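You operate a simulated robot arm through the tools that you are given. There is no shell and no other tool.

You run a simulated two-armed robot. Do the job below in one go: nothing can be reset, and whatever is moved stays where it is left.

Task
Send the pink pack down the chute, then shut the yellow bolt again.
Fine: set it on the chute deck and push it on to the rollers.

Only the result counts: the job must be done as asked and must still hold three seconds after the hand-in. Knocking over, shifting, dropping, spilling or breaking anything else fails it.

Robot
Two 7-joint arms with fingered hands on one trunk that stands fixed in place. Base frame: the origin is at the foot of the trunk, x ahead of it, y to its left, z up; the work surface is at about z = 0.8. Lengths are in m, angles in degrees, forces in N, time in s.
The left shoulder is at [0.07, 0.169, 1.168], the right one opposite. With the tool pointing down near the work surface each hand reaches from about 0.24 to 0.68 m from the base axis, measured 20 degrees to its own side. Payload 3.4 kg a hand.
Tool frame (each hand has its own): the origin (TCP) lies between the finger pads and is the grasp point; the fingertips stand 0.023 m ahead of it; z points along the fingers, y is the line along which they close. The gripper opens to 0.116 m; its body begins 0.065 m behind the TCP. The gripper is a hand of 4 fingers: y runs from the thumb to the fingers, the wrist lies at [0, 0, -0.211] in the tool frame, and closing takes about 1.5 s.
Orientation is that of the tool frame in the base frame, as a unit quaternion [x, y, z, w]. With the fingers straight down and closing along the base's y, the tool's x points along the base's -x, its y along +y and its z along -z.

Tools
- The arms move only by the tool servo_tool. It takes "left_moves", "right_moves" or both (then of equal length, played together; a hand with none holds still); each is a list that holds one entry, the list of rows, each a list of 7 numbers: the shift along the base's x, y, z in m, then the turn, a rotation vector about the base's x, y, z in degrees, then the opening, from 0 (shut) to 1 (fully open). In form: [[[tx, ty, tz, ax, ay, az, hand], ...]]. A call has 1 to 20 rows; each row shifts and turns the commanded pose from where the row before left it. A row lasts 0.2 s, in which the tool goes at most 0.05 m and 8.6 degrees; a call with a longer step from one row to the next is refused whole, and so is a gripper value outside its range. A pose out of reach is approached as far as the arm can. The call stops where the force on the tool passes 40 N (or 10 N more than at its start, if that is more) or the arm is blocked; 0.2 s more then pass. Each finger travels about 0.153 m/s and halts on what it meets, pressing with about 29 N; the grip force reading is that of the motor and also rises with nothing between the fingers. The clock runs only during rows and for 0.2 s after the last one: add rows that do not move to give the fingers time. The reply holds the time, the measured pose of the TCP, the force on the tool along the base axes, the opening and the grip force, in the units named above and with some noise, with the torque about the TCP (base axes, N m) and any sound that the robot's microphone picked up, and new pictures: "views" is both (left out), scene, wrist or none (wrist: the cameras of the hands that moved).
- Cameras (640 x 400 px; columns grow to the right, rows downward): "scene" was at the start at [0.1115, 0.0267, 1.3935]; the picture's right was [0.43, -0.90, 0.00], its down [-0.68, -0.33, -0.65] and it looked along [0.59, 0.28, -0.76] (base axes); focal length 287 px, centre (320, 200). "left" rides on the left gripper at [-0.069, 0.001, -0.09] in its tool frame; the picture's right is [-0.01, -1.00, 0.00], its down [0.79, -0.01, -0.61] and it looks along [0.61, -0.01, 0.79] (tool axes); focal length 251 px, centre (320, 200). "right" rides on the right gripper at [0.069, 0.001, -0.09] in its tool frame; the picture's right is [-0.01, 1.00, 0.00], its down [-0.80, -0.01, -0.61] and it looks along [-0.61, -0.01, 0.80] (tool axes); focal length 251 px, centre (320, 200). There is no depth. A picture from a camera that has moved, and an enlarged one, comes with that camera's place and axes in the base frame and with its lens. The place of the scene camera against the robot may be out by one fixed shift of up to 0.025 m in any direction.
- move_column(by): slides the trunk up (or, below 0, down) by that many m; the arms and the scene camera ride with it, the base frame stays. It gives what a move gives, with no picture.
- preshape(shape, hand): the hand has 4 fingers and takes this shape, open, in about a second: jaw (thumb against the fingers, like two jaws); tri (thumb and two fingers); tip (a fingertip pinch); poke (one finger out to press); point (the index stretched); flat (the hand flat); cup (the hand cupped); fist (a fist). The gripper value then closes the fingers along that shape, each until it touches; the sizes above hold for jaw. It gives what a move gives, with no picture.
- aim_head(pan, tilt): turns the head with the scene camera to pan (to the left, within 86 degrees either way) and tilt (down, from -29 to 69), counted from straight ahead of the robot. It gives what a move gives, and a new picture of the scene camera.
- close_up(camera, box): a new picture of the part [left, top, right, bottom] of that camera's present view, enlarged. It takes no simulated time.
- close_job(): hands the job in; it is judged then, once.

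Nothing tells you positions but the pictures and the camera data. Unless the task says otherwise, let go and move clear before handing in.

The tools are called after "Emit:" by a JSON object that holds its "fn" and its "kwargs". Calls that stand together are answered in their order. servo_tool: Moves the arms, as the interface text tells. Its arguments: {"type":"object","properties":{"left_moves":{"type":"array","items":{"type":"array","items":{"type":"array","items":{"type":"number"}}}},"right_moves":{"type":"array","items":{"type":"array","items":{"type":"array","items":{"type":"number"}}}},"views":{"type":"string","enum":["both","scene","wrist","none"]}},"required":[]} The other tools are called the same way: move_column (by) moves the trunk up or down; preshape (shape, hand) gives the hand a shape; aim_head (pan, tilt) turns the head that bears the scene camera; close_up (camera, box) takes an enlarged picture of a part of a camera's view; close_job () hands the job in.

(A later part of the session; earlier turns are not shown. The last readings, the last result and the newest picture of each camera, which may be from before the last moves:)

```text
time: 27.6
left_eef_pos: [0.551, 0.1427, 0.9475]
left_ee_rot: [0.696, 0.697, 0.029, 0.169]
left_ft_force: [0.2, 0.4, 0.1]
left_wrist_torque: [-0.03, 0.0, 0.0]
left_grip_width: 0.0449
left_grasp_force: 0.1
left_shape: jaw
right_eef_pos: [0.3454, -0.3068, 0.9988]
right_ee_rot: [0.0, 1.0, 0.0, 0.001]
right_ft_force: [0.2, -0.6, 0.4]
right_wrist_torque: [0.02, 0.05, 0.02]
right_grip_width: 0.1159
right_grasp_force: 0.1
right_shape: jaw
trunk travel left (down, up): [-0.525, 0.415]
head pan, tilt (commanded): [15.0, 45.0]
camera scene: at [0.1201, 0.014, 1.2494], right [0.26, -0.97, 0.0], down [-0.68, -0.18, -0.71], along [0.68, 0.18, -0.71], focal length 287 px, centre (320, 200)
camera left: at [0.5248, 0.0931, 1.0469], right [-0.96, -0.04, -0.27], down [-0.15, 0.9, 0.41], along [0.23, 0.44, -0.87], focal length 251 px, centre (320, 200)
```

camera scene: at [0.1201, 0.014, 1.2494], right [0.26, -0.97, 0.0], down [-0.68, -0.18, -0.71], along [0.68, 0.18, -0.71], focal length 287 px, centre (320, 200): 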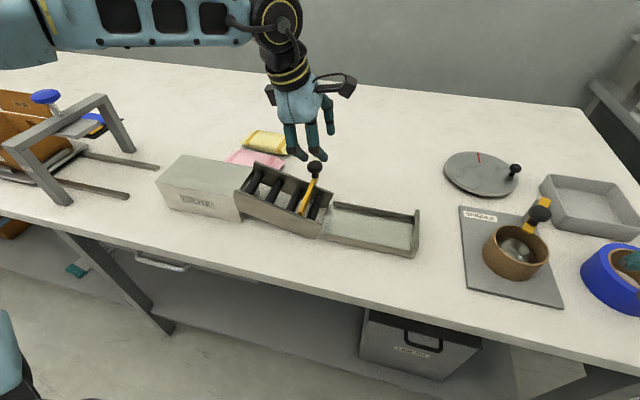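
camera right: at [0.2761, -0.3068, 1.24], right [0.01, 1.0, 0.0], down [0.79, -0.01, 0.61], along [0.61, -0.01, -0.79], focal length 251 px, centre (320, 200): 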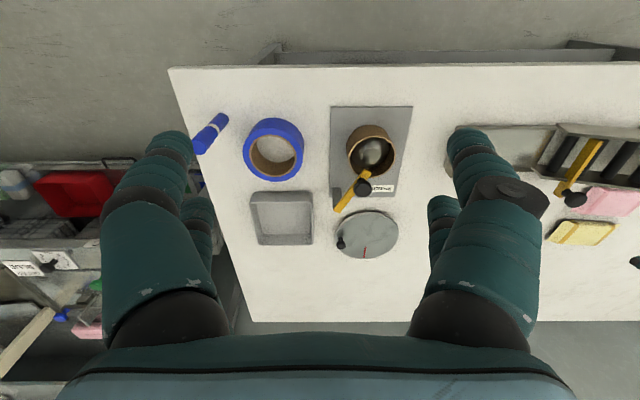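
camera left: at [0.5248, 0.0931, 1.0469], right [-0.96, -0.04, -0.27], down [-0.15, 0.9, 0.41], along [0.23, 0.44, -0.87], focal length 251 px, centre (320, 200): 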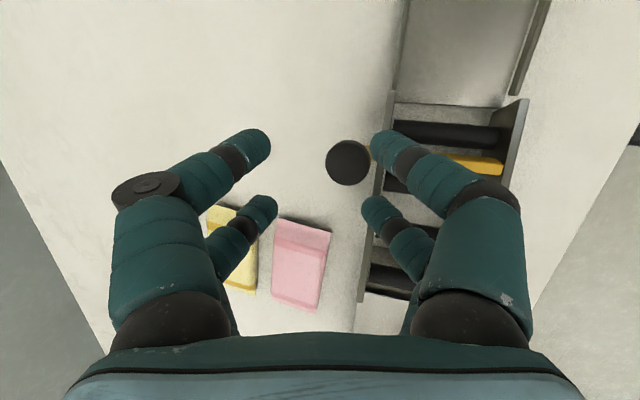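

Reach is fine at this tilt: TCP (0.551, 0.143, 0.948), and the knob reads (0.549, 0.143). I descend slowly so the tips straddle the knob, staying above the wall.

Emit:
{"fn": "servo_tool", "kwargs": {"left_moves": [[[-0.003, 0.0003, -0.01, 0, 0, 0, 0.38], [0, 0, -0.01, 0, 0, 0, 0.38], [0, 0, -0.01, 0, 0, 0, 0.38], [0, 0, -0.008, 0, 0, 0, 0.38], [0, 0, -0.005, 0, 0, 0, 0.38], [0, 0, 0, 0, 0, 0, 0.38]]], "views": "both"}}

```text
time: 29.0
left_eef_pos: [0.5486, 0.1437, 0.9046]
left_ee_rot: [0.697, 0.696, 0.029, 0.17]
left_ft_force: [-0.1, -0.3, -0.6]
left_wrist_torque: [-0.02, -0.03, 0.01]
left_grip_width: 0.0447
left_grasp_force: 0.1
left_shape: jaw
right_eef_pos: [0.3457, -0.3078, 0.9977]
right_ee_rot: [-0.001, 1.0, 0.0, 0.0]
right_ft_force: [0.0, -0.9, 0.4]
right_wrist_torque: [-0.01, 0.0, 0.03]
right_grip_width: 0.1156
right_grasp_force: 0.0
right_shape: jaw
trunk travel left (down, up): [-0.525, 0.415]
head pan, tilt (commanded): [15.0, 45.0]
camera scene: at [0.1199, 0.014, 1.2494], right [0.26, -0.97, 0.0], down [-0.68, -0.18, -0.71], along [0.68, 0.18, -0.71], focal length 287 px, centre (320, 200)
camera left: at [0.5216, 0.0945, 1.0031], right [-0.96, -0.04, -0.27], down [-0.15, 0.9, 0.41], along [0.23, 0.44, -0.87], focal length 251 px, centre (320, 200)
```

scene: 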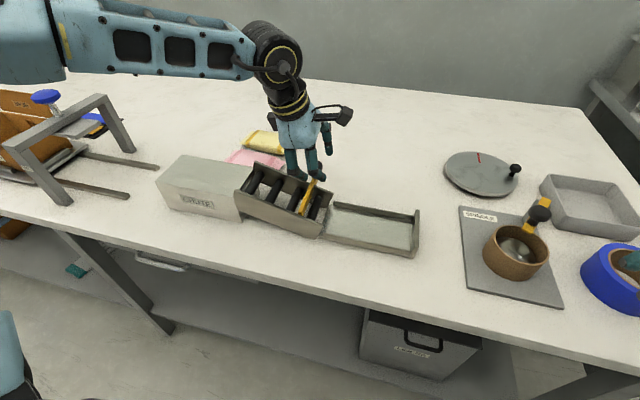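
left: 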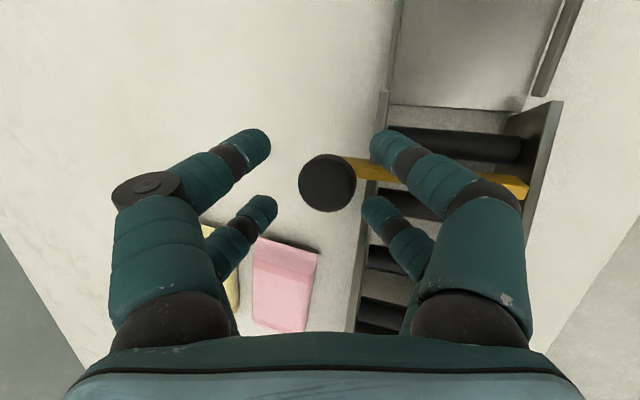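

The knob now sits between the finger pairs with no contact force. I check with a close-up before closing.

Emit:
{"fn": "close_up", "kwargs": {"camera": "scene", "box": [230, 90, 370, 230]}}

Emit:
{"fn": "close_up", "kwargs": {"camera": "left", "box": [230, 100, 450, 270]}}

```text
2.86 times, centred on (300, 160) of scene
camera zoom: at [0.1199, 0.014, 1.2494], right [0.26, -0.97, 0.0], down [-0.68, -0.18, -0.71], along [0.68, 0.18, -0.71], focal length 820 px, centre (377, 314)
```

zoom: 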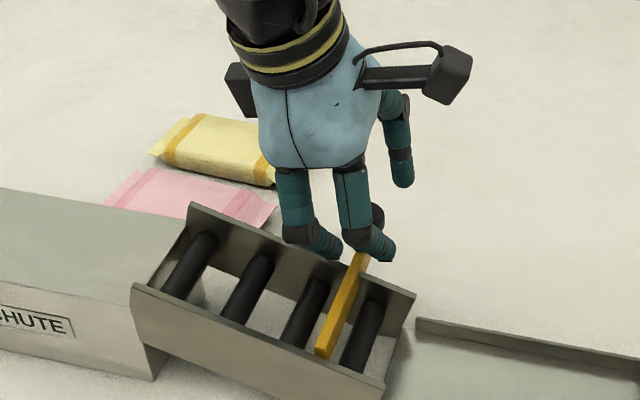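

```text
2.35 times, centred on (340, 185) of left
camera zoom: at [0.5216, 0.0945, 1.0031], right [-0.96, -0.04, -0.27], down [-0.15, 0.9, 0.41], along [0.23, 0.44, -0.87], focal length 592 px, centre (273, 235)
```

zoom: 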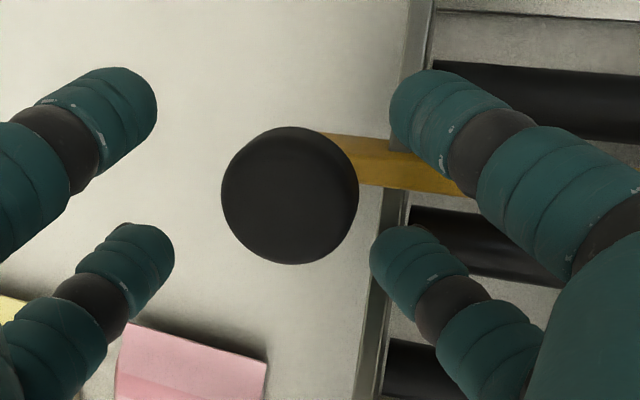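

The knob is centred among the four fingers. I close on it.

Emit:
{"fn": "servo_tool", "kwargs": {"left_moves": [[[0, 0, 0, 0, 0, 0, 0.2], [0, 0, 0, 0, 0, 0, 0.1], [0, 0, 0, 0, 0, 0, 0.0], [0, 0, 0, 0, 0, 0, 0.0], [0, 0, 0, 0, 0, 0, 0.0]]], "views": "both"}}

```text
time: 30.2
left_eef_pos: [0.5492, 0.1466, 0.9041]
left_ee_rot: [0.696, 0.697, 0.028, 0.169]
left_ft_force: [-0.6, 15.0, -6.6]
left_wrist_torque: [0.21, 0.0, 0.06]
left_grip_width: 0.0001
left_grasp_force: 28.9
left_shape: jaw
right_eef_pos: [0.3455, -0.3047, 0.9993]
right_ee_rot: [0.0, 1.0, -0.002, -0.001]
right_ft_force: [0.3, 0.2, -0.2]
right_wrist_torque: [0.0, -0.01, 0.01]
right_grip_width: 0.1158
right_grasp_force: 0.1
right_shape: jaw
trunk travel left (down, up): [-0.525, 0.415]
head pan, tilt (commanded): [15.0, 45.0]
camera scene: at [0.1209, 0.0181, 1.2491], right [0.26, -0.97, 0.0], down [-0.68, -0.19, -0.71], along [0.68, 0.18, -0.71], focal length 287 px, centre (320, 200)
camera left: at [0.5225, 0.0978, 1.0019], right [-0.96, -0.04, -0.27], down [-0.15, 0.9, 0.41], along [0.23, 0.44, -0.87], focal length 251 px, centre (320, 200)
```

scene: 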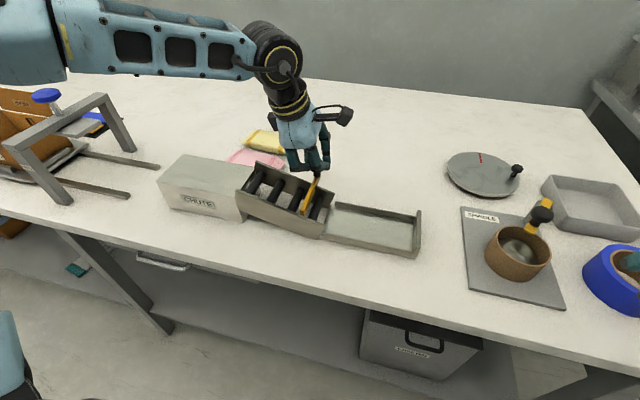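
left: 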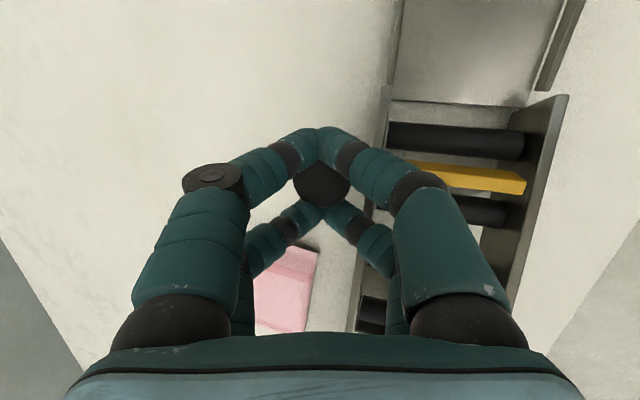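

The fingers have closed into a cage around the knob, with a 15 N side load in y. I ease that by shifting 3 mm in +y and start pulling gently in +x.

Emit:
{"fn": "servo_tool", "kwargs": {"left_moves": [[[0, 0.003, 0.001, 0, 0, 0, 0.0], [0.006, 0, 0, 0, 0, 0, 0.0], [0.008, 0, 0, 0, 0, 0, 0.0], [0.008, 0, 0, 0, 0, 0, 0.0], [0, 0, 0, 0, 0, 0, 0.0]]], "views": "both"}}

```text
time: 31.4
left_eef_pos: [0.5722, 0.147, 0.9039]
left_ee_rot: [0.695, 0.698, 0.027, 0.169]
left_ft_force: [-0.1, 8.4, -18.9]
left_wrist_torque: [0.09, -0.05, -0.19]
left_grip_width: 0.0002
left_grasp_force: 29.0
left_shape: jaw
right_eef_pos: [0.3471, -0.3056, 0.9995]
right_ee_rot: [0.0, 1.0, -0.001, -0.001]
right_ft_force: [0.1, -0.2, 0.1]
right_wrist_torque: [-0.01, -0.02, -0.01]
right_grip_width: 0.1159
right_grasp_force: 0.1
right_shape: jaw
trunk travel left (down, up): [-0.525, 0.415]
head pan, tilt (commanded): [15.0, 45.0]
camera scene: at [0.1229, 0.0165, 1.2489], right [0.26, -0.97, 0.0], down [-0.68, -0.18, -0.7], along [0.68, 0.18, -0.71], focal length 287 px, centre (320, 200)
camera left: at [0.5455, 0.0983, 1.0025], right [-0.96, -0.04, -0.27], down [-0.15, 0.9, 0.41], along [0.23, 0.44, -0.87], focal length 251 px, centre (320, 200)
```

scene: 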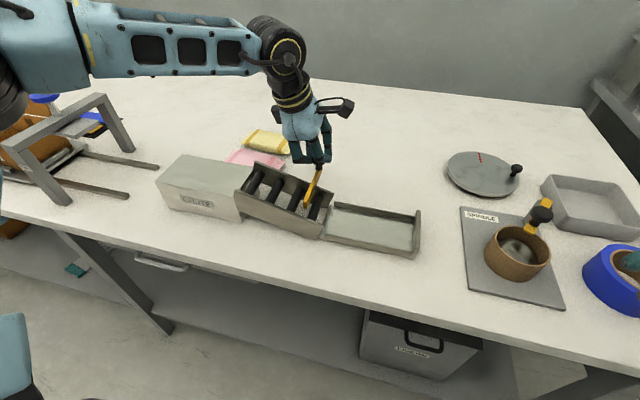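
left: 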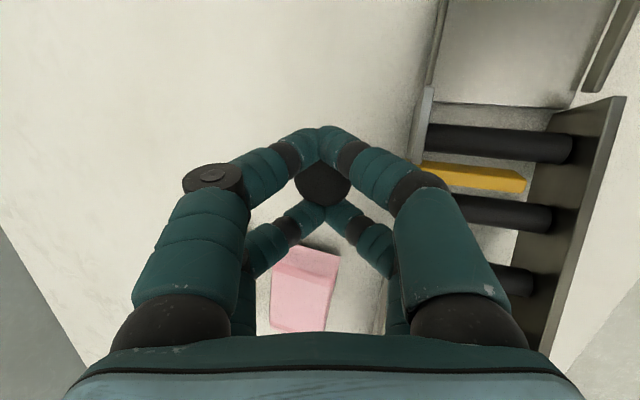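

The bolt slides freely (x force about 0). I keep pulling while tilting the hand back toward 38° to keep it in reach, easing down slightly to relieve the vertical load.

Emit:
{"fn": "servo_tool", "kwargs": {"left_moves": [[[0.008, 0.001, -0.002, 0, 0, 0, 0.0], [0.01, 0.0005, -0.001, -2.05, -2.95, 0, 0.0], [0.01, 0.0005, -0.0005, -2.05, -2.95, 0, 0.0], [0.01, 0.0005, -0.0005, -2.05, -2.95, 0, 0.0], [0, 0, 0, 0, 0, 0, 0.0]]], "views": "both"}}

```text
time: 32.6
left_eef_pos: [0.6081, 0.1504, 0.9028]
left_ee_rot: [0.682, 0.682, 0.044, 0.26]
left_ft_force: [0.2, 2.8, -3.2]
left_wrist_torque: [0.25, 0.06, 0.0]
left_grip_width: 0.0
left_grasp_force: 29.0
left_shape: jaw
right_eef_pos: [0.3465, -0.3068, 0.9987]
right_ee_rot: [0.0, 1.0, 0.001, 0.0]
right_ft_force: [0.0, -0.1, 0.5]
right_wrist_torque: [0.01, 0.0, 0.0]
right_grip_width: 0.1159
right_grasp_force: 0.2
right_shape: jaw
trunk travel left (down, up): [-0.525, 0.415]
head pan, tilt (commanded): [15.0, 45.0]
camera scene: at [0.1205, 0.0148, 1.2493], right [0.26, -0.97, 0.0], down [-0.68, -0.18, -0.71], along [0.68, 0.18, -0.71], focal length 287 px, centre (320, 200)
camera left: at [0.5668, 0.111, 1.0006], right [-0.91, -0.07, -0.41], down [-0.21, 0.94, 0.29], along [0.37, 0.34, -0.86], focal length 251 px, centre (320, 200)
```

scene: 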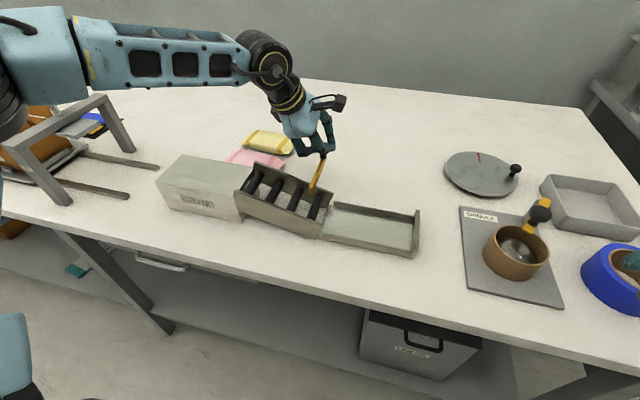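
left: 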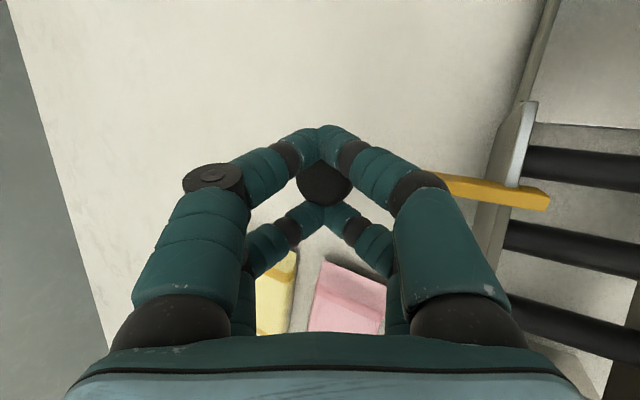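

The bar tip is still about 1.5 cm inside the channel. I pull another 2 cm with the remaining tilt.

Emit:
{"fn": "servo_tool", "kwargs": {"left_moves": [[[0.008, 0.0004, -0.0005, -2.05, -2.95, 0, 0.0], [0.008, 0.0004, -0.0005, -2.05, -2.95, 0, 0.0], [0.004, 0, 0, 0, 0, 0, 0.0], [0, 0, 0, 0, 0, 0, 0.0]]], "views": "both"}}

```text
time: 33.6
left_eef_pos: [0.6268, 0.1514, 0.9024]
left_ee_rot: [0.668, 0.67, 0.056, 0.32]
left_ft_force: [-2.7, 7.8, 1.5]
left_wrist_torque: [0.32, 0.05, 0.19]
left_grip_width: 0.0
left_grasp_force: 29.2
left_shape: jaw
right_eef_pos: [0.3449, -0.3065, 0.9997]
right_ee_rot: [0.0, 1.0, -0.001, 0.001]
right_ft_force: [-0.7, 0.6, 0.2]
right_wrist_torque: [-0.02, 0.01, -0.01]
right_grip_width: 0.116
right_grasp_force: 0.1
right_shape: jaw
trunk travel left (down, up): [-0.525, 0.415]
head pan, tilt (commanded): [15.0, 45.0]
camera scene: at [0.1191, 0.0158, 1.2495], right [0.26, -0.97, 0.0], down [-0.68, -0.18, -0.71], along [0.68, 0.18, -0.71], focal length 287 px, centre (320, 200)
camera left: at [0.5758, 0.1193, 0.9974], right [-0.86, -0.11, -0.5], down [-0.23, 0.95, 0.19], along [0.45, 0.28, -0.84], focal length 251 px, centre (320, 200)
```

scene: 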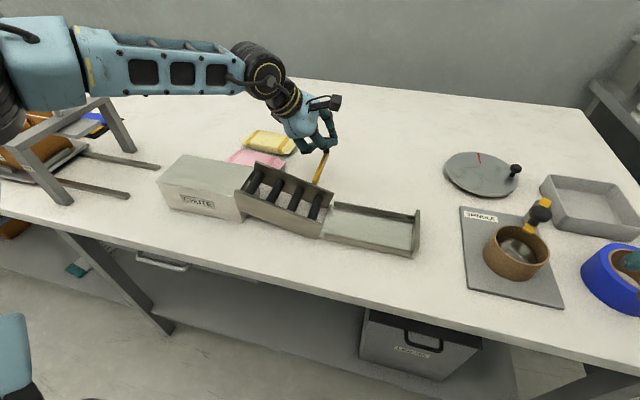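
left: 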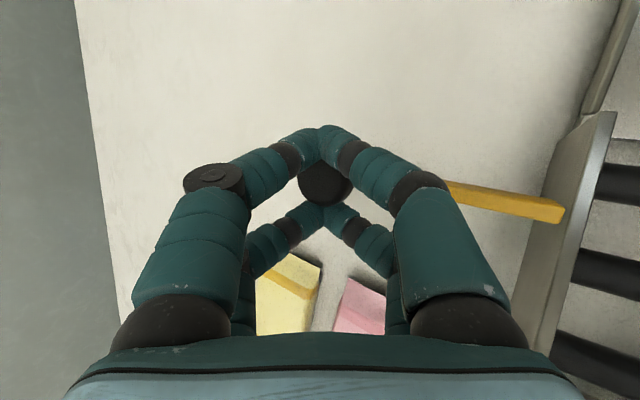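

Emit:
{"fn": "close_up", "kwargs": {"camera": "scene", "box": [230, 120, 350, 240]}}

Emit:
{"fn": "close_up", "kwargs": {"camera": "left", "box": [440, 80, 640, 260]}}

```text
3.33 times, centred on (290, 180) of scene
camera zoom: at [0.1191, 0.0158, 1.2495], right [0.26, -0.97, 0.0], down [-0.68, -0.18, -0.71], along [0.68, 0.18, -0.71], focal length 956 px, centre (420, 267)
```

zoom: 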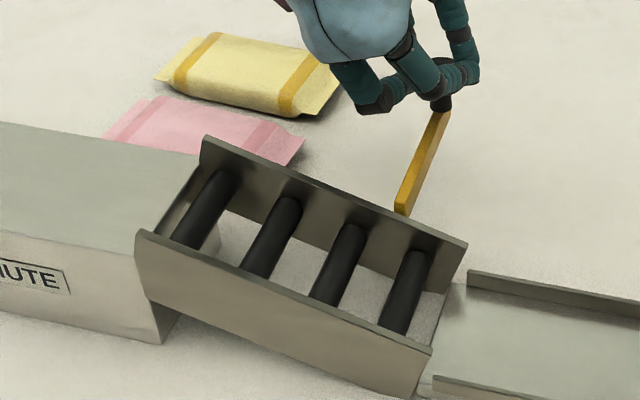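

```text
2.22 times, centred on (540, 170) of left
camera zoom: at [0.5758, 0.1193, 0.9974], right [-0.86, -0.11, -0.5], down [-0.23, 0.95, 0.19], along [0.45, 0.28, -0.84], focal length 559 px, centre (-169, 267)
```

zoom: 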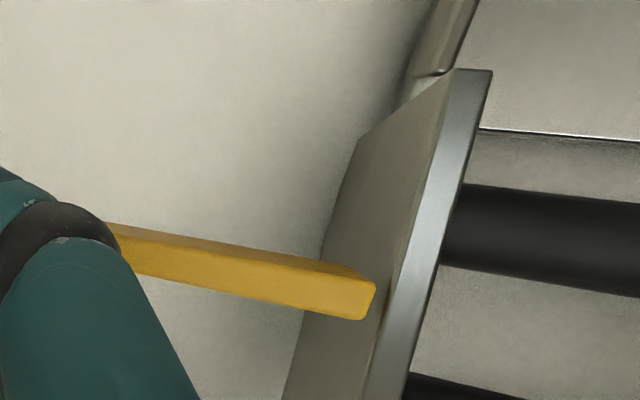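

The bar tip is now clear of the channel, at the outer face of the far wall. I pull a last few millimetres for margin, then open and back off along the finger axis.

Emit:
{"fn": "servo_tool", "kwargs": {"left_moves": [[[0.005, 0, 0, 0, 0, 0, 0.0], [0, 0, 0, 0, 0, 0, 0.0]]], "views": "none"}}

Emit:
{"fn": "servo_tool", "kwargs": {"left_moves": [[[0, 0, 0, 0, 0, 0, 0.15], [0, 0, 0, 0, 0, 0, 0.3], [0, 0, 0, 0, 0, 0, 0.45], [0, 0, 0, 0, 0, 0, 0.45], [-0.0126, 0.0088, 0.0197, 0, 0, 0, 0.45], [-0.0126, 0.0088, 0.0197, 0, 0, 0, 0.45], [-0.0126, 0.0088, 0.0197, 0, 0, 0, 0.45], [0, 0, 0.03, 0, 0, 0, 0.45], [0, 0, 0, 0, 0, 0, 0.45]]], "views": "both"}}

```text
time: 34.2
left_eef_pos: [0.6296, 0.1516, 0.9026]
left_ee_rot: [0.669, 0.669, 0.056, 0.318]
left_ft_force: [-20.2, 10.3, -2.0]
left_wrist_torque: [0.34, 0.33, 0.07]
left_grip_width: 0.0
left_grasp_force: 28.7
left_shape: jaw
right_eef_pos: [0.3416, -0.3058, 1.0008]
right_ee_rot: [0.0, 1.0, -0.001, 0.001]
right_ft_force: [0.5, 0.4, 0.5]
right_wrist_torque: [0.0, -0.01, 0.01]
right_grip_width: 0.1159
right_grasp_force: 0.0
right_shape: jaw
trunk travel left (down, up): [-0.525, 0.415]
head pan, tilt (commanded): [15.0, 45.0]
```

```text
time: 36.2
left_eef_pos: [0.597, 0.1756, 0.9908]
left_ee_rot: [0.669, 0.669, 0.056, 0.318]
left_ft_force: [0.2, 0.1, 0.9]
left_wrist_torque: [0.01, -0.02, 0.01]
left_grip_width: 0.0518
left_grasp_force: 0.1
left_shape: jaw
right_eef_pos: [0.3456, -0.3067, 0.9989]
right_ee_rot: [-0.002, 1.0, 0.0, 0.0]
right_ft_force: [-0.3, -0.3, -1.2]
right_wrist_torque: [0.01, 0.0, 0.03]
right_grip_width: 0.1159
right_grasp_force: 0.2
right_shape: jaw
trunk travel left (down, up): [-0.525, 0.415]
head pan, tilt (commanded): [15.0, 45.0]
camera scene: at [0.1201, 0.0144, 1.2493], right [0.26, -0.97, 0.0], down [-0.68, -0.18, -0.71], along [0.68, 0.18, -0.71], focal length 287 px, centre (320, 200)
camera left: at [0.5446, 0.1438, 1.0856], right [-0.86, -0.11, -0.5], down [-0.23, 0.95, 0.2], along [0.45, 0.28, -0.84], focal length 251 px, centre (320, 200)
```

scene: 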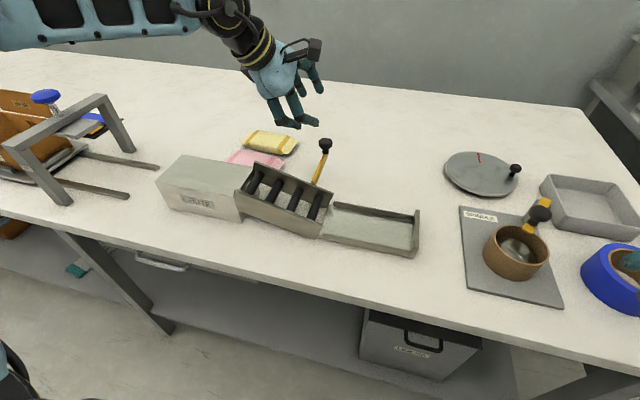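
left: 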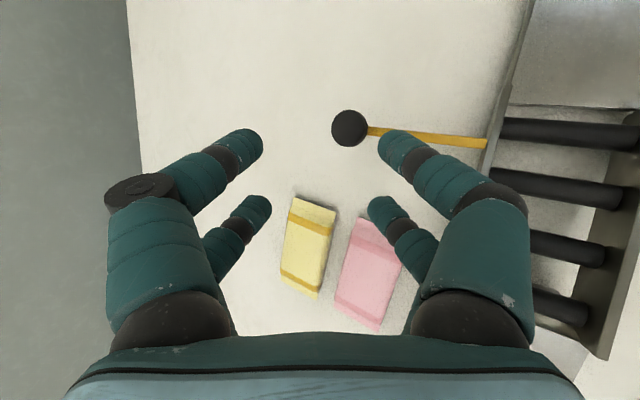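

The bolt hit its stop at x about 0.631 and stays open. Next I straighten the hand and move it near the packs to get a good view of the pink one.

Emit:
{"fn": "servo_tool", "kwargs": {"left_moves": [[[0, 0.01, 0.005, 2.39, 3.44, 0, 0.7], [0, 0.01, 0, 2.39, 3.44, 0, 0.7], [0, 0.01, 0, 2.39, 3.44, 0, 0.8], [0, 0.01, 0, 2.39, 3.44, 0, 0.8], [0, 0.01, 0, 2.39, 3.44, 0, 0.8], [0, 0.01, 0, 2.39, 3.44, 0, 0.8], [0, 0.01, 0, 2.39, 3.44, 0, 0.8], [0, 0.01, 0, 2.39, 3.44, 0, 0.8], [0, 0.005, 0, 2.39, 3.44, 0, 0.8], [0, 0, 0, 0, 0, 0, 0.8]]], "views": "both"}}

```text
time: 38.4
left_eef_pos: [0.5719, 0.2689, 0.9882]
left_ee_rot: [0.706, 0.708, -0.001, 0.001]
left_ft_force: [-0.2, 0.4, 1.0]
left_wrist_torque: [-0.02, -0.01, -0.01]
left_grip_width: 0.0927
left_grasp_force: 0.1
left_shape: jaw
left hand out of reach, approached as far as the arm can: row 8, 9
right_eef_pos: [0.3454, -0.3067, 0.999]
right_ee_rot: [-0.001, 1.0, 0.0, 0.001]
right_ft_force: [0.6, -0.4, 0.4]
right_wrist_torque: [-0.02, -0.01, -0.03]
right_grip_width: 0.1158
right_grasp_force: 0.1
right_shape: jaw
trunk travel left (down, up): [-0.525, 0.415]
head pan, tilt (commanded): [15.0, 45.0]
camera scene: at [0.1199, 0.0141, 1.2494], right [0.26, -0.97, 0.0], down [-0.68, -0.18, -0.71], along [0.68, 0.18, -0.71], focal length 287 px, centre (320, 200)
camera left: at [0.5727, 0.2011, 1.0783], right [-1.0, -0.01, 0.0], down [-0.01, 0.8, 0.6], along [-0.01, 0.6, -0.8], focal length 251 px, centre (320, 200)
```

scene: 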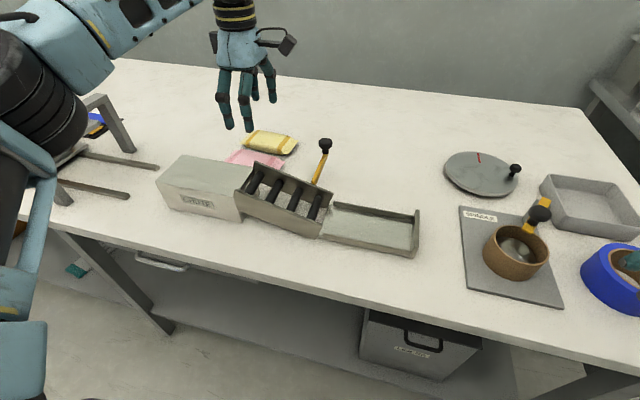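
left: 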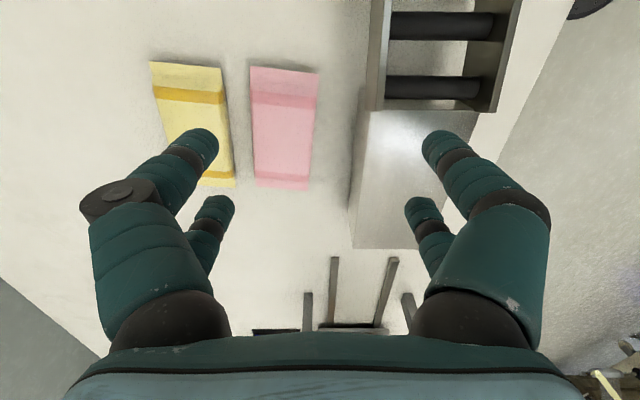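

Emit:
{"fn": "close_up", "kwargs": {"camera": "left", "box": [130, 40, 370, 210]}}

```text
2.35 times, centred on (250, 125) of left
camera zoom: at [0.5727, 0.2011, 1.0783], right [-1.0, -0.01, 0.0], down [-0.01, 0.8, 0.6], along [-0.01, 0.6, -0.8], focal length 592 px, centre (485, 376)
```

zoom: 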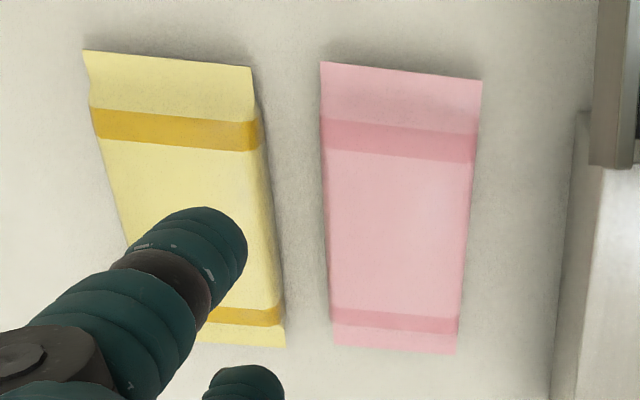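

The pink pack is centred at about (0.612, 0.316), 0.065 wide by 0.138 long, turned about 5° clockwise, with a 2.7 cm gap to the yellow pack on its far side. I move above it, match the yaw and set a narrow opening of about 0.078.

Emit:
{"fn": "servo_tool", "kwargs": {"left_moves": [[[0, 0.024, 0, 0, 0, 0, 0.68], [0, 0.023, -0.01, 0, 0, -2.5, 0.68], [0.02, 0, -0.02, 0, 0, -2.5, 0.68], [0.02, 0, -0.02, 0, 0, 0, 0.68], [0, 0, -0.02, 0, 0, 0, 0.68], [0, 0, 0, 0, 0, 0, 0.68]]], "views": "both"}}

```text
time: 39.8
left_eef_pos: [0.5969, 0.3233, 0.9167]
left_ee_rot: [0.737, 0.675, -0.002, 0.0]
left_ft_force: [-0.2, 0.2, 0.1]
left_wrist_torque: [0.0, 0.01, 0.02]
left_grip_width: 0.0792
left_grasp_force: 0.1
left_shape: jaw
left hand out of reach, approached as far as the arm can: row 4
right_eef_pos: [0.346, -0.3068, 0.9987]
right_ee_rot: [-0.002, 1.0, 0.0, 0.0]
right_ft_force: [0.0, 0.8, -0.6]
right_wrist_torque: [-0.03, 0.02, -0.03]
right_grip_width: 0.1158
right_grasp_force: 0.0
right_shape: jaw
trunk travel left (down, up): [-0.525, 0.415]
head pan, tilt (commanded): [15.0, 45.0]
camera scene: at [0.1199, 0.0142, 1.2494], right [0.26, -0.97, 0.0], down [-0.68, -0.18, -0.71], along [0.68, 0.18, -0.71], focal length 287 px, centre (320, 200)
camera left: at [0.5909, 0.255, 1.0068], right [-1.0, 0.08, 0.0], down [0.06, 0.79, 0.6], along [0.05, 0.6, -0.8], focal length 251 px, centre (320, 200)
```

scene: 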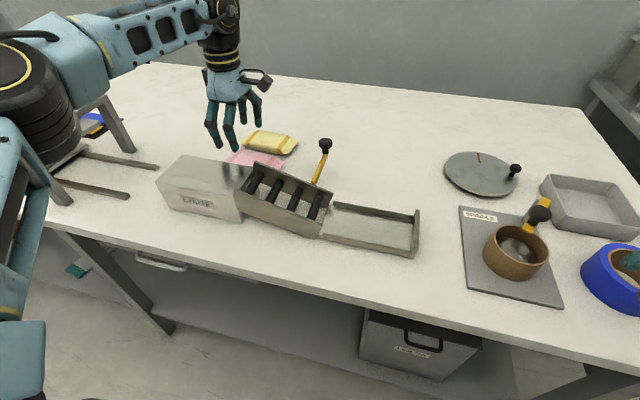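
left: 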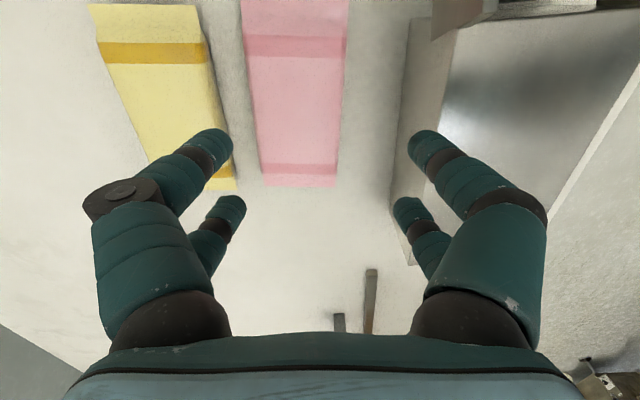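

It stopped 15 mm short in x at this height. A small forward tilt of about 7° and a lower height should bring it in, so I do that while staying above the packs.

Emit:
{"fn": "servo_tool", "kwargs": {"left_moves": [[[0, 0, -0.015, 0, -3.5, 0, 0.68], [0, 0, -0.015, 0, -3.5, 0, 0.68], [0.008, -0.004, -0.01, 0, 0, 0, 0.68], [0.007, -0.003, 0, 0, 0, 0, 0.68], [0, 0, 0, 0, 0, 0, 0.68]]], "views": "both"}}

```text
time: 41.0
left_eef_pos: [0.6105, 0.3169, 0.8757]
left_ee_rot: [0.735, 0.675, 0.044, 0.042]
left_ft_force: [-0.6, -0.1, 0.3]
left_wrist_torque: [0.0, -0.02, 0.02]
left_grip_width: 0.0794
left_grasp_force: 0.0
left_shape: jaw
right_eef_pos: [0.3467, -0.3076, 0.9987]
right_ee_rot: [-0.001, 1.0, 0.0, -0.001]
right_ft_force: [0.2, -0.2, -0.4]
right_wrist_torque: [0.05, 0.0, 0.0]
right_grip_width: 0.1157
right_grasp_force: 0.0
right_shape: jaw
trunk travel left (down, up): [-0.525, 0.415]
head pan, tilt (commanded): [15.0, 45.0]
camera scene: at [0.1199, 0.0141, 1.2494], right [0.26, -0.97, 0.0], down [-0.68, -0.18, -0.71], along [0.68, 0.18, -0.71], focal length 287 px, centre (320, 200)
camera left: at [0.594, 0.2485, 0.9648], right [-0.99, 0.08, -0.12], down [-0.01, 0.79, 0.61], along [0.14, 0.6, -0.79], focal length 251 px, centre (320, 200)
```

scene: 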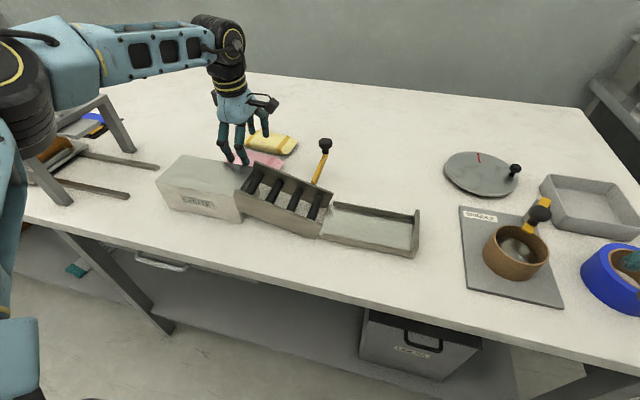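
left: 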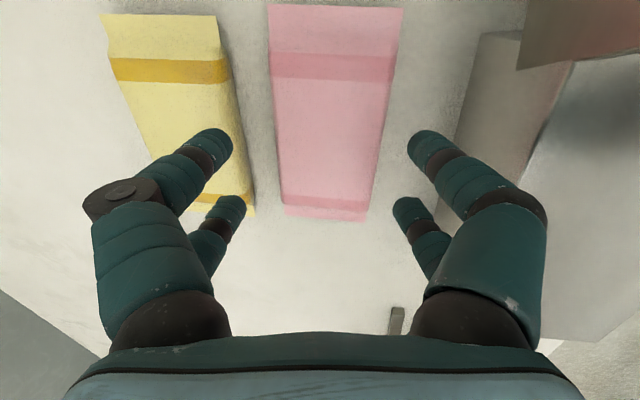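

The hand is centred over the pack at (0.6105, 0.317), and the pack centre reads (0.612, 0.317). I lower it slowly with about 5 mm clearance on each side.

Emit:
{"fn": "servo_tool", "kwargs": {"left_moves": [[[-0.001, 0, 0, 0, 0, 0, 0.65], [0, 0, -0.01, 0, 0, 0, 0.65], [0, 0, -0.01, 0, 0, 0, 0.65], [0, 0, -0.008, 0, 0, 0, 0.65], [0, 0, 0, 0, 0, 0, 0.65]]], "views": "both"}}

```text
time: 42.2
left_eef_pos: [0.6094, 0.3155, 0.8458]
left_ee_rot: [0.736, 0.675, 0.043, 0.042]
left_ft_force: [-0.5, -0.4, 0.1]
left_wrist_torque: [-0.01, 0.01, -0.01]
left_grip_width: 0.0759
left_grasp_force: 0.0
left_shape: jaw
right_eef_pos: [0.3457, -0.3086, 0.9994]
right_ee_rot: [0.0, 1.0, 0.0, 0.0]
right_ft_force: [-0.2, -0.5, -0.5]
right_wrist_torque: [-0.01, 0.02, -0.01]
right_grip_width: 0.116
right_grasp_force: 0.1
right_shape: jaw
trunk travel left (down, up): [-0.525, 0.415]
head pan, tilt (commanded): [15.0, 45.0]
camera scene: at [0.1199, 0.014, 1.2494], right [0.26, -0.97, 0.0], down [-0.68, -0.18, -0.71], along [0.68, 0.18, -0.71], focal length 287 px, centre (320, 200)
camera left: at [0.5935, 0.2479, 0.9356], right [-0.99, 0.08, -0.12], down [-0.01, 0.79, 0.61], along [0.14, 0.6, -0.79], focal length 251 px, centre (320, 200)
```

scene: 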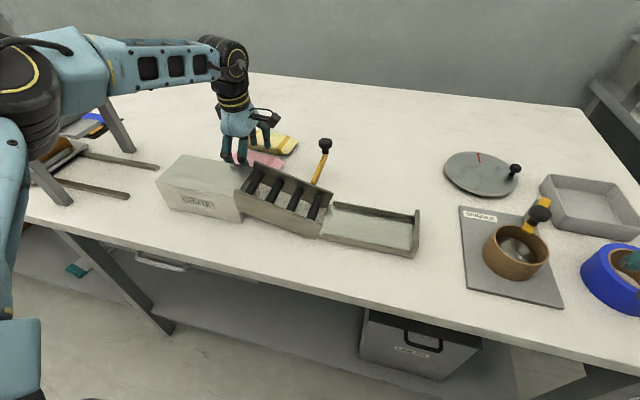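
left: 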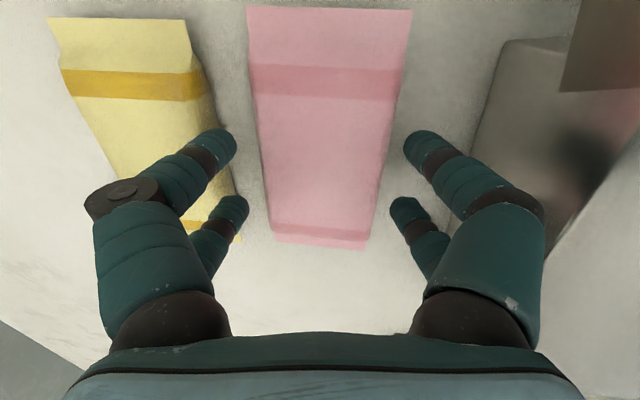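

Clearances look right on both sides. I lower the last 12 mm and close gently.

Emit:
{"fn": "servo_tool", "kwargs": {"left_moves": [[[-0.001, 0, -0.006, 0, 0, 0, 0.65], [0, 0, -0.006, 0, 0, 0, 0.65], [0, 0, 0, 0, 0, 0, 0.65]]], "views": "wrist"}}

Emit:
{"fn": "close_up", "kwargs": {"camera": "left", "box": [130, 80, 490, 300]}}

```text
time: 43.0
left_eef_pos: [0.609, 0.3152, 0.836]
left_ee_rot: [0.736, 0.674, 0.044, 0.041]
left_ft_force: [0.3, 0.3, -0.7]
left_wrist_torque: [-0.01, 0.0, -0.01]
left_grip_width: 0.076
left_grasp_force: 0.0
left_shape: jaw
right_eef_pos: [0.3448, -0.308, 0.9991]
right_ee_rot: [-0.001, 1.0, 0.0, 0.001]
right_ft_force: [0.5, 0.2, 0.3]
right_wrist_torque: [0.0, 0.02, 0.0]
right_grip_width: 0.116
right_grasp_force: 0.0
right_shape: jaw
trunk travel left (down, up): [-0.525, 0.415]
head pan, tilt (commanded): [15.0, 45.0]
camera left: at [0.5919, 0.2476, 0.9247], right [-0.99, 0.08, -0.12], down [-0.01, 0.79, 0.61], along [0.14, 0.6, -0.79], focal length 251 px, centre (320, 200)
```

left: 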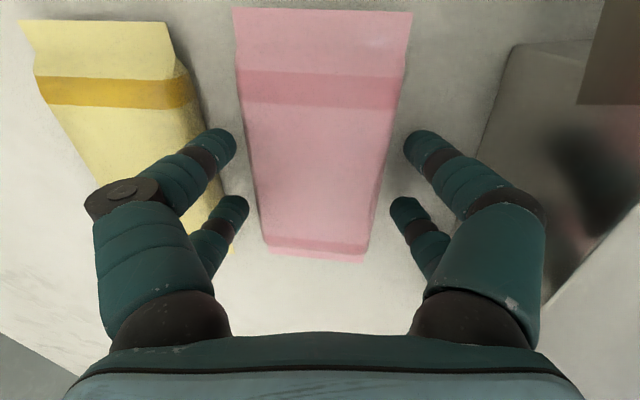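

```text
1.78 times, centred on (310, 190) of left
camera zoom: at [0.5919, 0.2476, 0.9247], right [-0.99, 0.08, -0.12], down [-0.01, 0.79, 0.61], along [0.14, 0.6, -0.79], focal length 447 px, centre (338, 218)
```

zoom: 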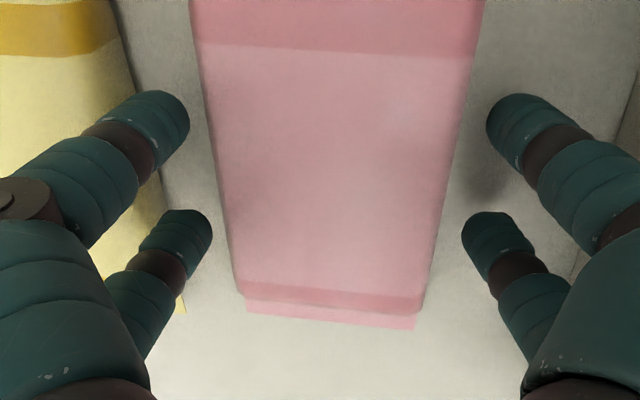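

Emit:
{"fn": "servo_tool", "kwargs": {"left_moves": [[[0, 0, -0.003, 0, 0, 0, 0.65], [0, 0, 0, 0, 0, 0, 0.6], [0, 0, 0, 0, 0, 0, 0.55], [0, 0, 0, 0, 0, 0, 0.5], [0, 0, 0, 0, 0, 0, 0.4], [0, 0, 0, 0, 0, 0, 0.4]]], "views": "both"}}

```text
time: 44.4
left_eef_pos: [0.6081, 0.3153, 0.8338]
left_ee_rot: [0.736, 0.675, 0.045, 0.043]
left_ft_force: [-0.8, 1.4, 7.5]
left_wrist_torque: [0.01, -0.23, 0.01]
left_grip_width: 0.0566
left_grasp_force: 29.6
left_shape: jaw
right_eef_pos: [0.3446, -0.3077, 0.9991]
right_ee_rot: [-0.001, 1.0, 0.0, 0.001]
right_ft_force: [-0.3, 0.4, 0.4]
right_wrist_torque: [0.02, -0.01, -0.03]
right_grip_width: 0.1157
right_grasp_force: 0.0
right_shape: jaw
trunk travel left (down, up): [-0.525, 0.415]
head pan, tilt (commanded): [15.0, 45.0]
camera scene: at [0.1183, 0.0136, 1.2497], right [0.26, -0.97, 0.0], down [-0.68, -0.18, -0.71], along [0.68, 0.18, -0.71], focal length 287 px, centre (320, 200)
camera left: at [0.5916, 0.2473, 0.9231], right [-0.99, 0.08, -0.12], down [-0.01, 0.79, 0.61], along [0.14, 0.6, -0.78], focal length 251 px, centre (320, 200)
```

scene: 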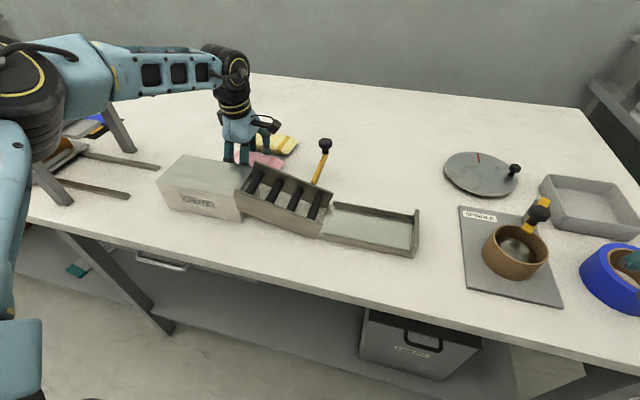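
left: 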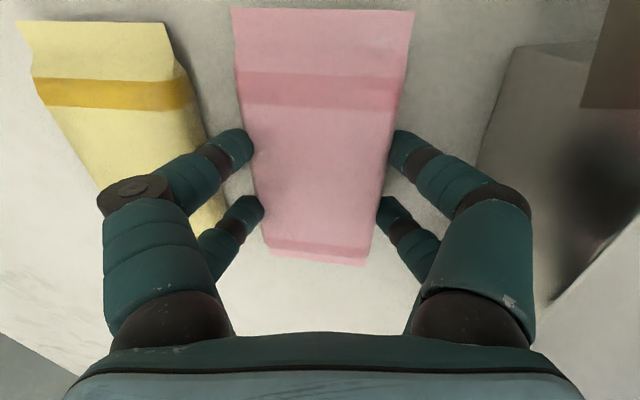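

The pack is gripped (width 0.057, 29 N). I lift slowly and check that it comes along without touching the yellow one.

Emit:
{"fn": "servo_tool", "kwargs": {"left_moves": [[[0, 0, 0.006, 0, 0, 0, 0.4], [0, 0, 0.01, 0, 0, 0, 0.4], [0, 0, 0.012, 0, 0, 0, 0.4], [-0.003, 0, 0.012, 0, 0, 0, 0.4], [0, 0, 0, 0, 0, 0, 0.4]]], "views": "both"}}

```text
time: 45.6
left_eef_pos: [0.6047, 0.3171, 0.8736]
left_ee_rot: [0.736, 0.675, 0.044, 0.042]
left_ft_force: [0.8, 0.0, -0.2]
left_wrist_torque: [-0.02, -0.01, -0.02]
left_grip_width: 0.0227
left_grasp_force: 29.2
left_shape: jaw
right_eef_pos: [0.3463, -0.3076, 0.9985]
right_ee_rot: [-0.001, 1.0, 0.0, 0.0]
right_ft_force: [1.1, 0.5, 1.0]
right_wrist_torque: [0.0, 0.04, 0.03]
right_grip_width: 0.1159
right_grasp_force: 0.2
right_shape: jaw
trunk travel left (down, up): [-0.525, 0.415]
head pan, tilt (commanded): [15.0, 45.0]
camera scene: at [0.1199, 0.014, 1.2494], right [0.26, -0.97, 0.0], down [-0.68, -0.18, -0.71], along [0.68, 0.18, -0.71], focal length 287 px, centre (320, 200)
camera left: at [0.5886, 0.2479, 0.962], right [-0.99, 0.08, -0.12], down [-0.01, 0.79, 0.61], along [0.14, 0.6, -0.79], focal length 251 px, centre (320, 200)
```

scene: 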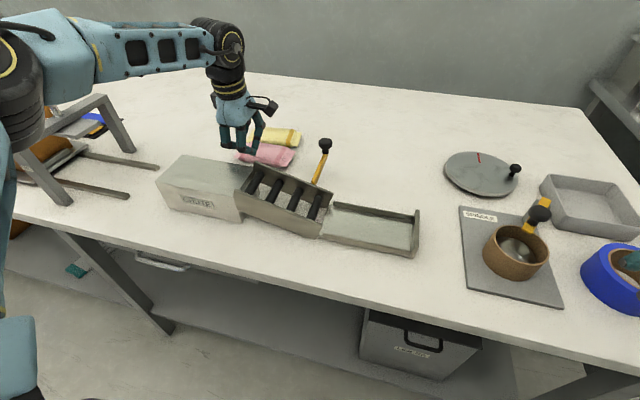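
left: 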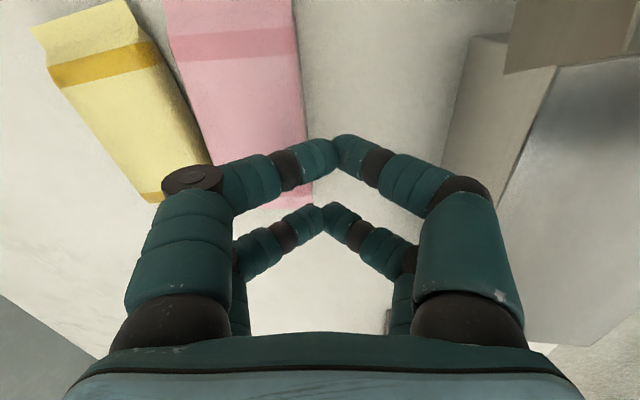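

The pack slipped out as I lifted: the fingers closed above it. I check where both packs are now.

Emit:
{"fn": "close_up", "kwargs": {"camera": "scene", "box": [200, 100, 340, 200]}}

Emit:
{"fn": "close_up", "kwargs": {"camera": "left", "box": [20, 0, 380, 220]}}

```text
4.00 times, centred on (270, 150) of scene
camera zoom: at [0.1199, 0.014, 1.2494], right [0.26, -0.97, 0.0], down [-0.68, -0.18, -0.71], along [0.68, 0.18, -0.71], focal length 1147 px, centre (520, 400)
```

zoom: 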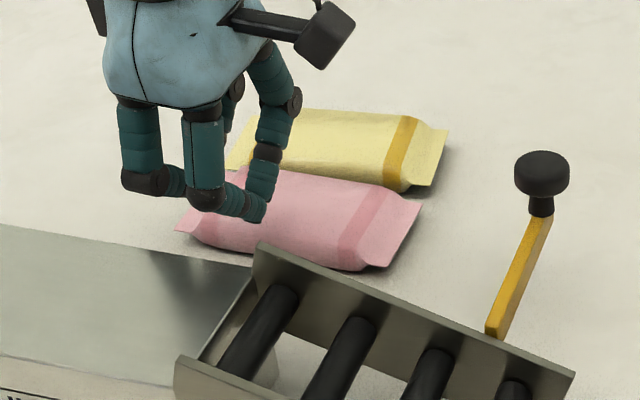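

```text
1.78 times, centred on (200, 110) of left
camera zoom: at [0.5886, 0.2479, 0.962], right [-0.99, 0.08, -0.12], down [-0.01, 0.79, 0.61], along [0.14, 0.6, -0.79], focal length 447 px, centre (533, 360)
```

zoom: 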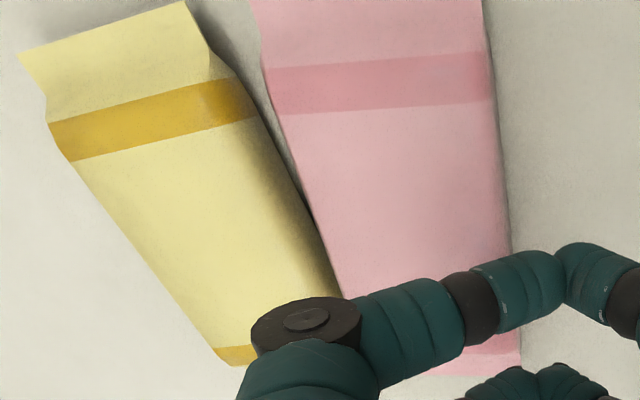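

The pink pack squeezed out and pushed the yellow one a few centimetres; its original pose was about (0.705, 0.311), yaw about -5°, so I will put it back later. First I back up and get a clear view of both.

Emit:
{"fn": "servo_tool", "kwargs": {"left_moves": [[[0, 0, 0.03, 0, 0, 0, 0.4], [-0.02, -0.02, 0.03, 0, 3.5, 0, 0.4], [-0.02, -0.03, 0.02, 0, 3.5, 0, 0.6], [0, -0.02, 0.02, 0, 0, 0, 0.6], [0, 0, 0, 0, 0, 0, 0.6]]], "views": "both"}}

```text
time: 46.8
left_eef_pos: [0.566, 0.2469, 0.9719]
left_ee_rot: [0.737, 0.676, -0.002, 0.001]
left_ft_force: [-0.6, 0.4, 0.0]
left_wrist_torque: [-0.01, 0.0, -0.01]
left_grip_width: 0.069
left_grasp_force: 0.2
left_shape: jaw
right_eef_pos: [0.3444, -0.3076, 0.999]
right_ee_rot: [-0.001, 1.0, 0.0, 0.0]
right_ft_force: [0.1, 0.1, 0.2]
right_wrist_torque: [-0.02, 0.01, -0.02]
right_grip_width: 0.1158
right_grasp_force: 0.1
right_shape: jaw
trunk travel left (down, up): [-0.525, 0.415]
head pan, tilt (commanded): [15.0, 45.0]
camera scene: at [0.1196, 0.0142, 1.2494], right [0.26, -0.97, 0.0], down [-0.68, -0.18, -0.71], along [0.68, 0.18, -0.71], focal length 287 px, centre (320, 200)
camera left: at [0.5599, 0.1798, 1.0621], right [-1.0, 0.08, 0.0], down [0.06, 0.79, 0.6], along [0.05, 0.6, -0.8], focal length 251 px, centre (320, 200)
```

scene: 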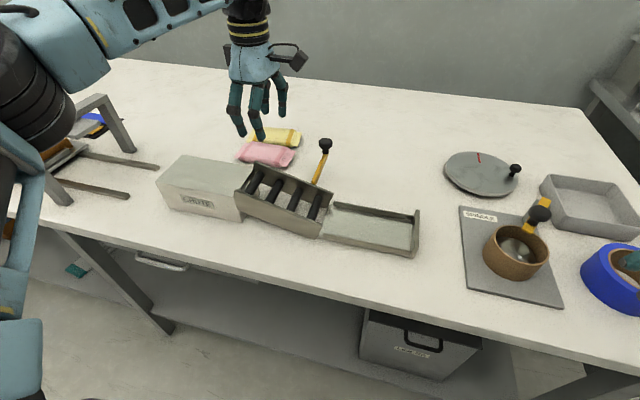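
left: 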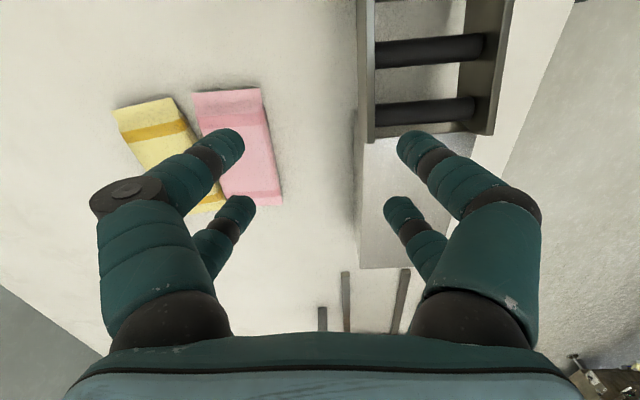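

Emit:
{"fn": "close_up", "kwargs": {"camera": "left", "box": [90, 70, 310, 220]}}

Emit:
{"fn": "close_up", "kwargs": {"camera": "scene", "box": [210, 110, 350, 200]}}

```text
2.67 times, centred on (200, 145) of left
camera zoom: at [0.5599, 0.1798, 1.0621], right [-1.0, 0.08, 0.0], down [0.06, 0.79, 0.6], along [0.05, 0.6, -0.8], focal length 670 px, centre (640, 347)
```

zoom: 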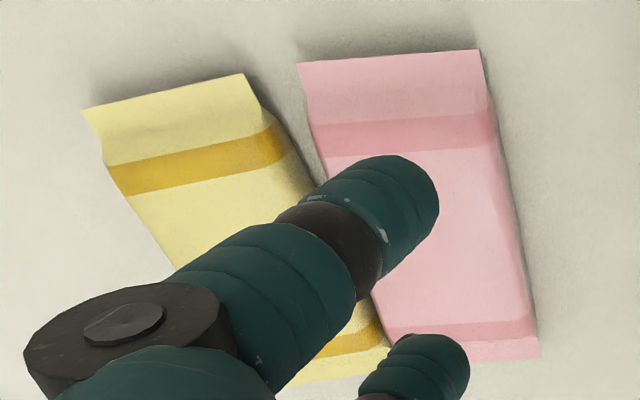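

```text
4.44 times, centred on (280, 155) of scene
camera zoom: at [0.1196, 0.0142, 1.2494], right [0.26, -0.97, 0.0], down [-0.68, -0.18, -0.71], along [0.68, 0.18, -0.71], focal length 1275 px, centre (498, 400)
```

zoom: 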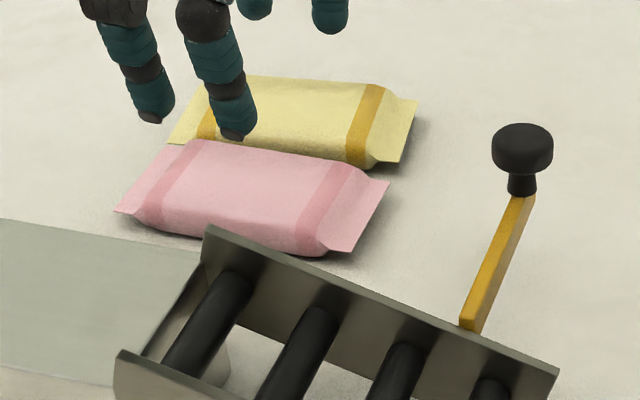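

The pink pack is now at about (0.656, 0.3025), nearly square to y, almost touching the yellow one at about (0.734, 0.307), yaw +6°. There is no room for jaws between them, so I will try a single-finger shape to hook the pink pack back toward me first.

Emit:
{"fn": "preshape", "kwargs": {"hand": "left", "shape": "poke"}}

Emit:
{"fn": "close_up", "kwargs": {"camera": "left", "box": [0, 0, 640, 400]}}

Emit:
{"fn": "close_up", "kwargs": {"camera": "scene", "box": [190, 0, 350, 170]}}

```text
time: 47.7
left_eef_pos: [0.5657, 0.2466, 0.9715]
left_ee_rot: [0.737, 0.676, -0.002, 0.0]
left_ft_force: [0.3, 0.7, 0.1]
left_wrist_torque: [0.02, 0.02, 0.01]
left_grip_width: 0.0002
left_grasp_force: 0.1
left_shape: poke
right_eef_pos: [0.344, -0.3065, 0.9987]
right_ee_rot: [0.0, 1.0, 0.0, 0.0]
right_ft_force: [-0.1, 0.1, 0.1]
right_wrist_torque: [0.0, 0.03, 0.02]
right_grip_width: 0.1158
right_grasp_force: 0.0
right_shape: jaw
trunk travel left (down, up): [-0.525, 0.415]
head pan, tilt (commanded): [15.0, 45.0]
```

```text
1.00 times, centred on (320, 200) of left (not enlarged: the box is as wide or as high as the picture)
camera zoom: at [0.5603, 0.1798, 1.0617], right [-1.0, 0.08, 0.0], down [0.06, 0.79, 0.6], along [0.05, 0.6, -0.8], focal length 251 px, centre (320, 200)
```

zoom: 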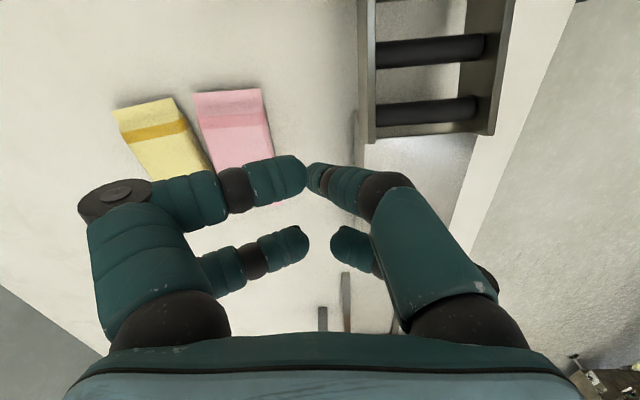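

```text
2.35 times, centred on (270, 85) of scene
camera zoom: at [0.1199, 0.0141, 1.2494], right [0.26, -0.97, 0.0], down [-0.68, -0.18, -0.71], along [0.68, 0.18, -0.71], focal length 675 px, centre (438, 471)
```

zoom: 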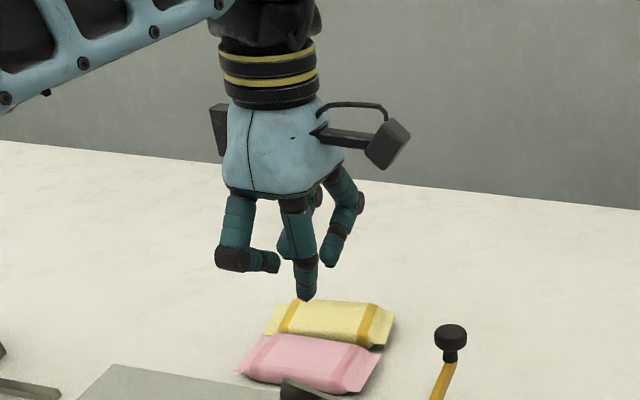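

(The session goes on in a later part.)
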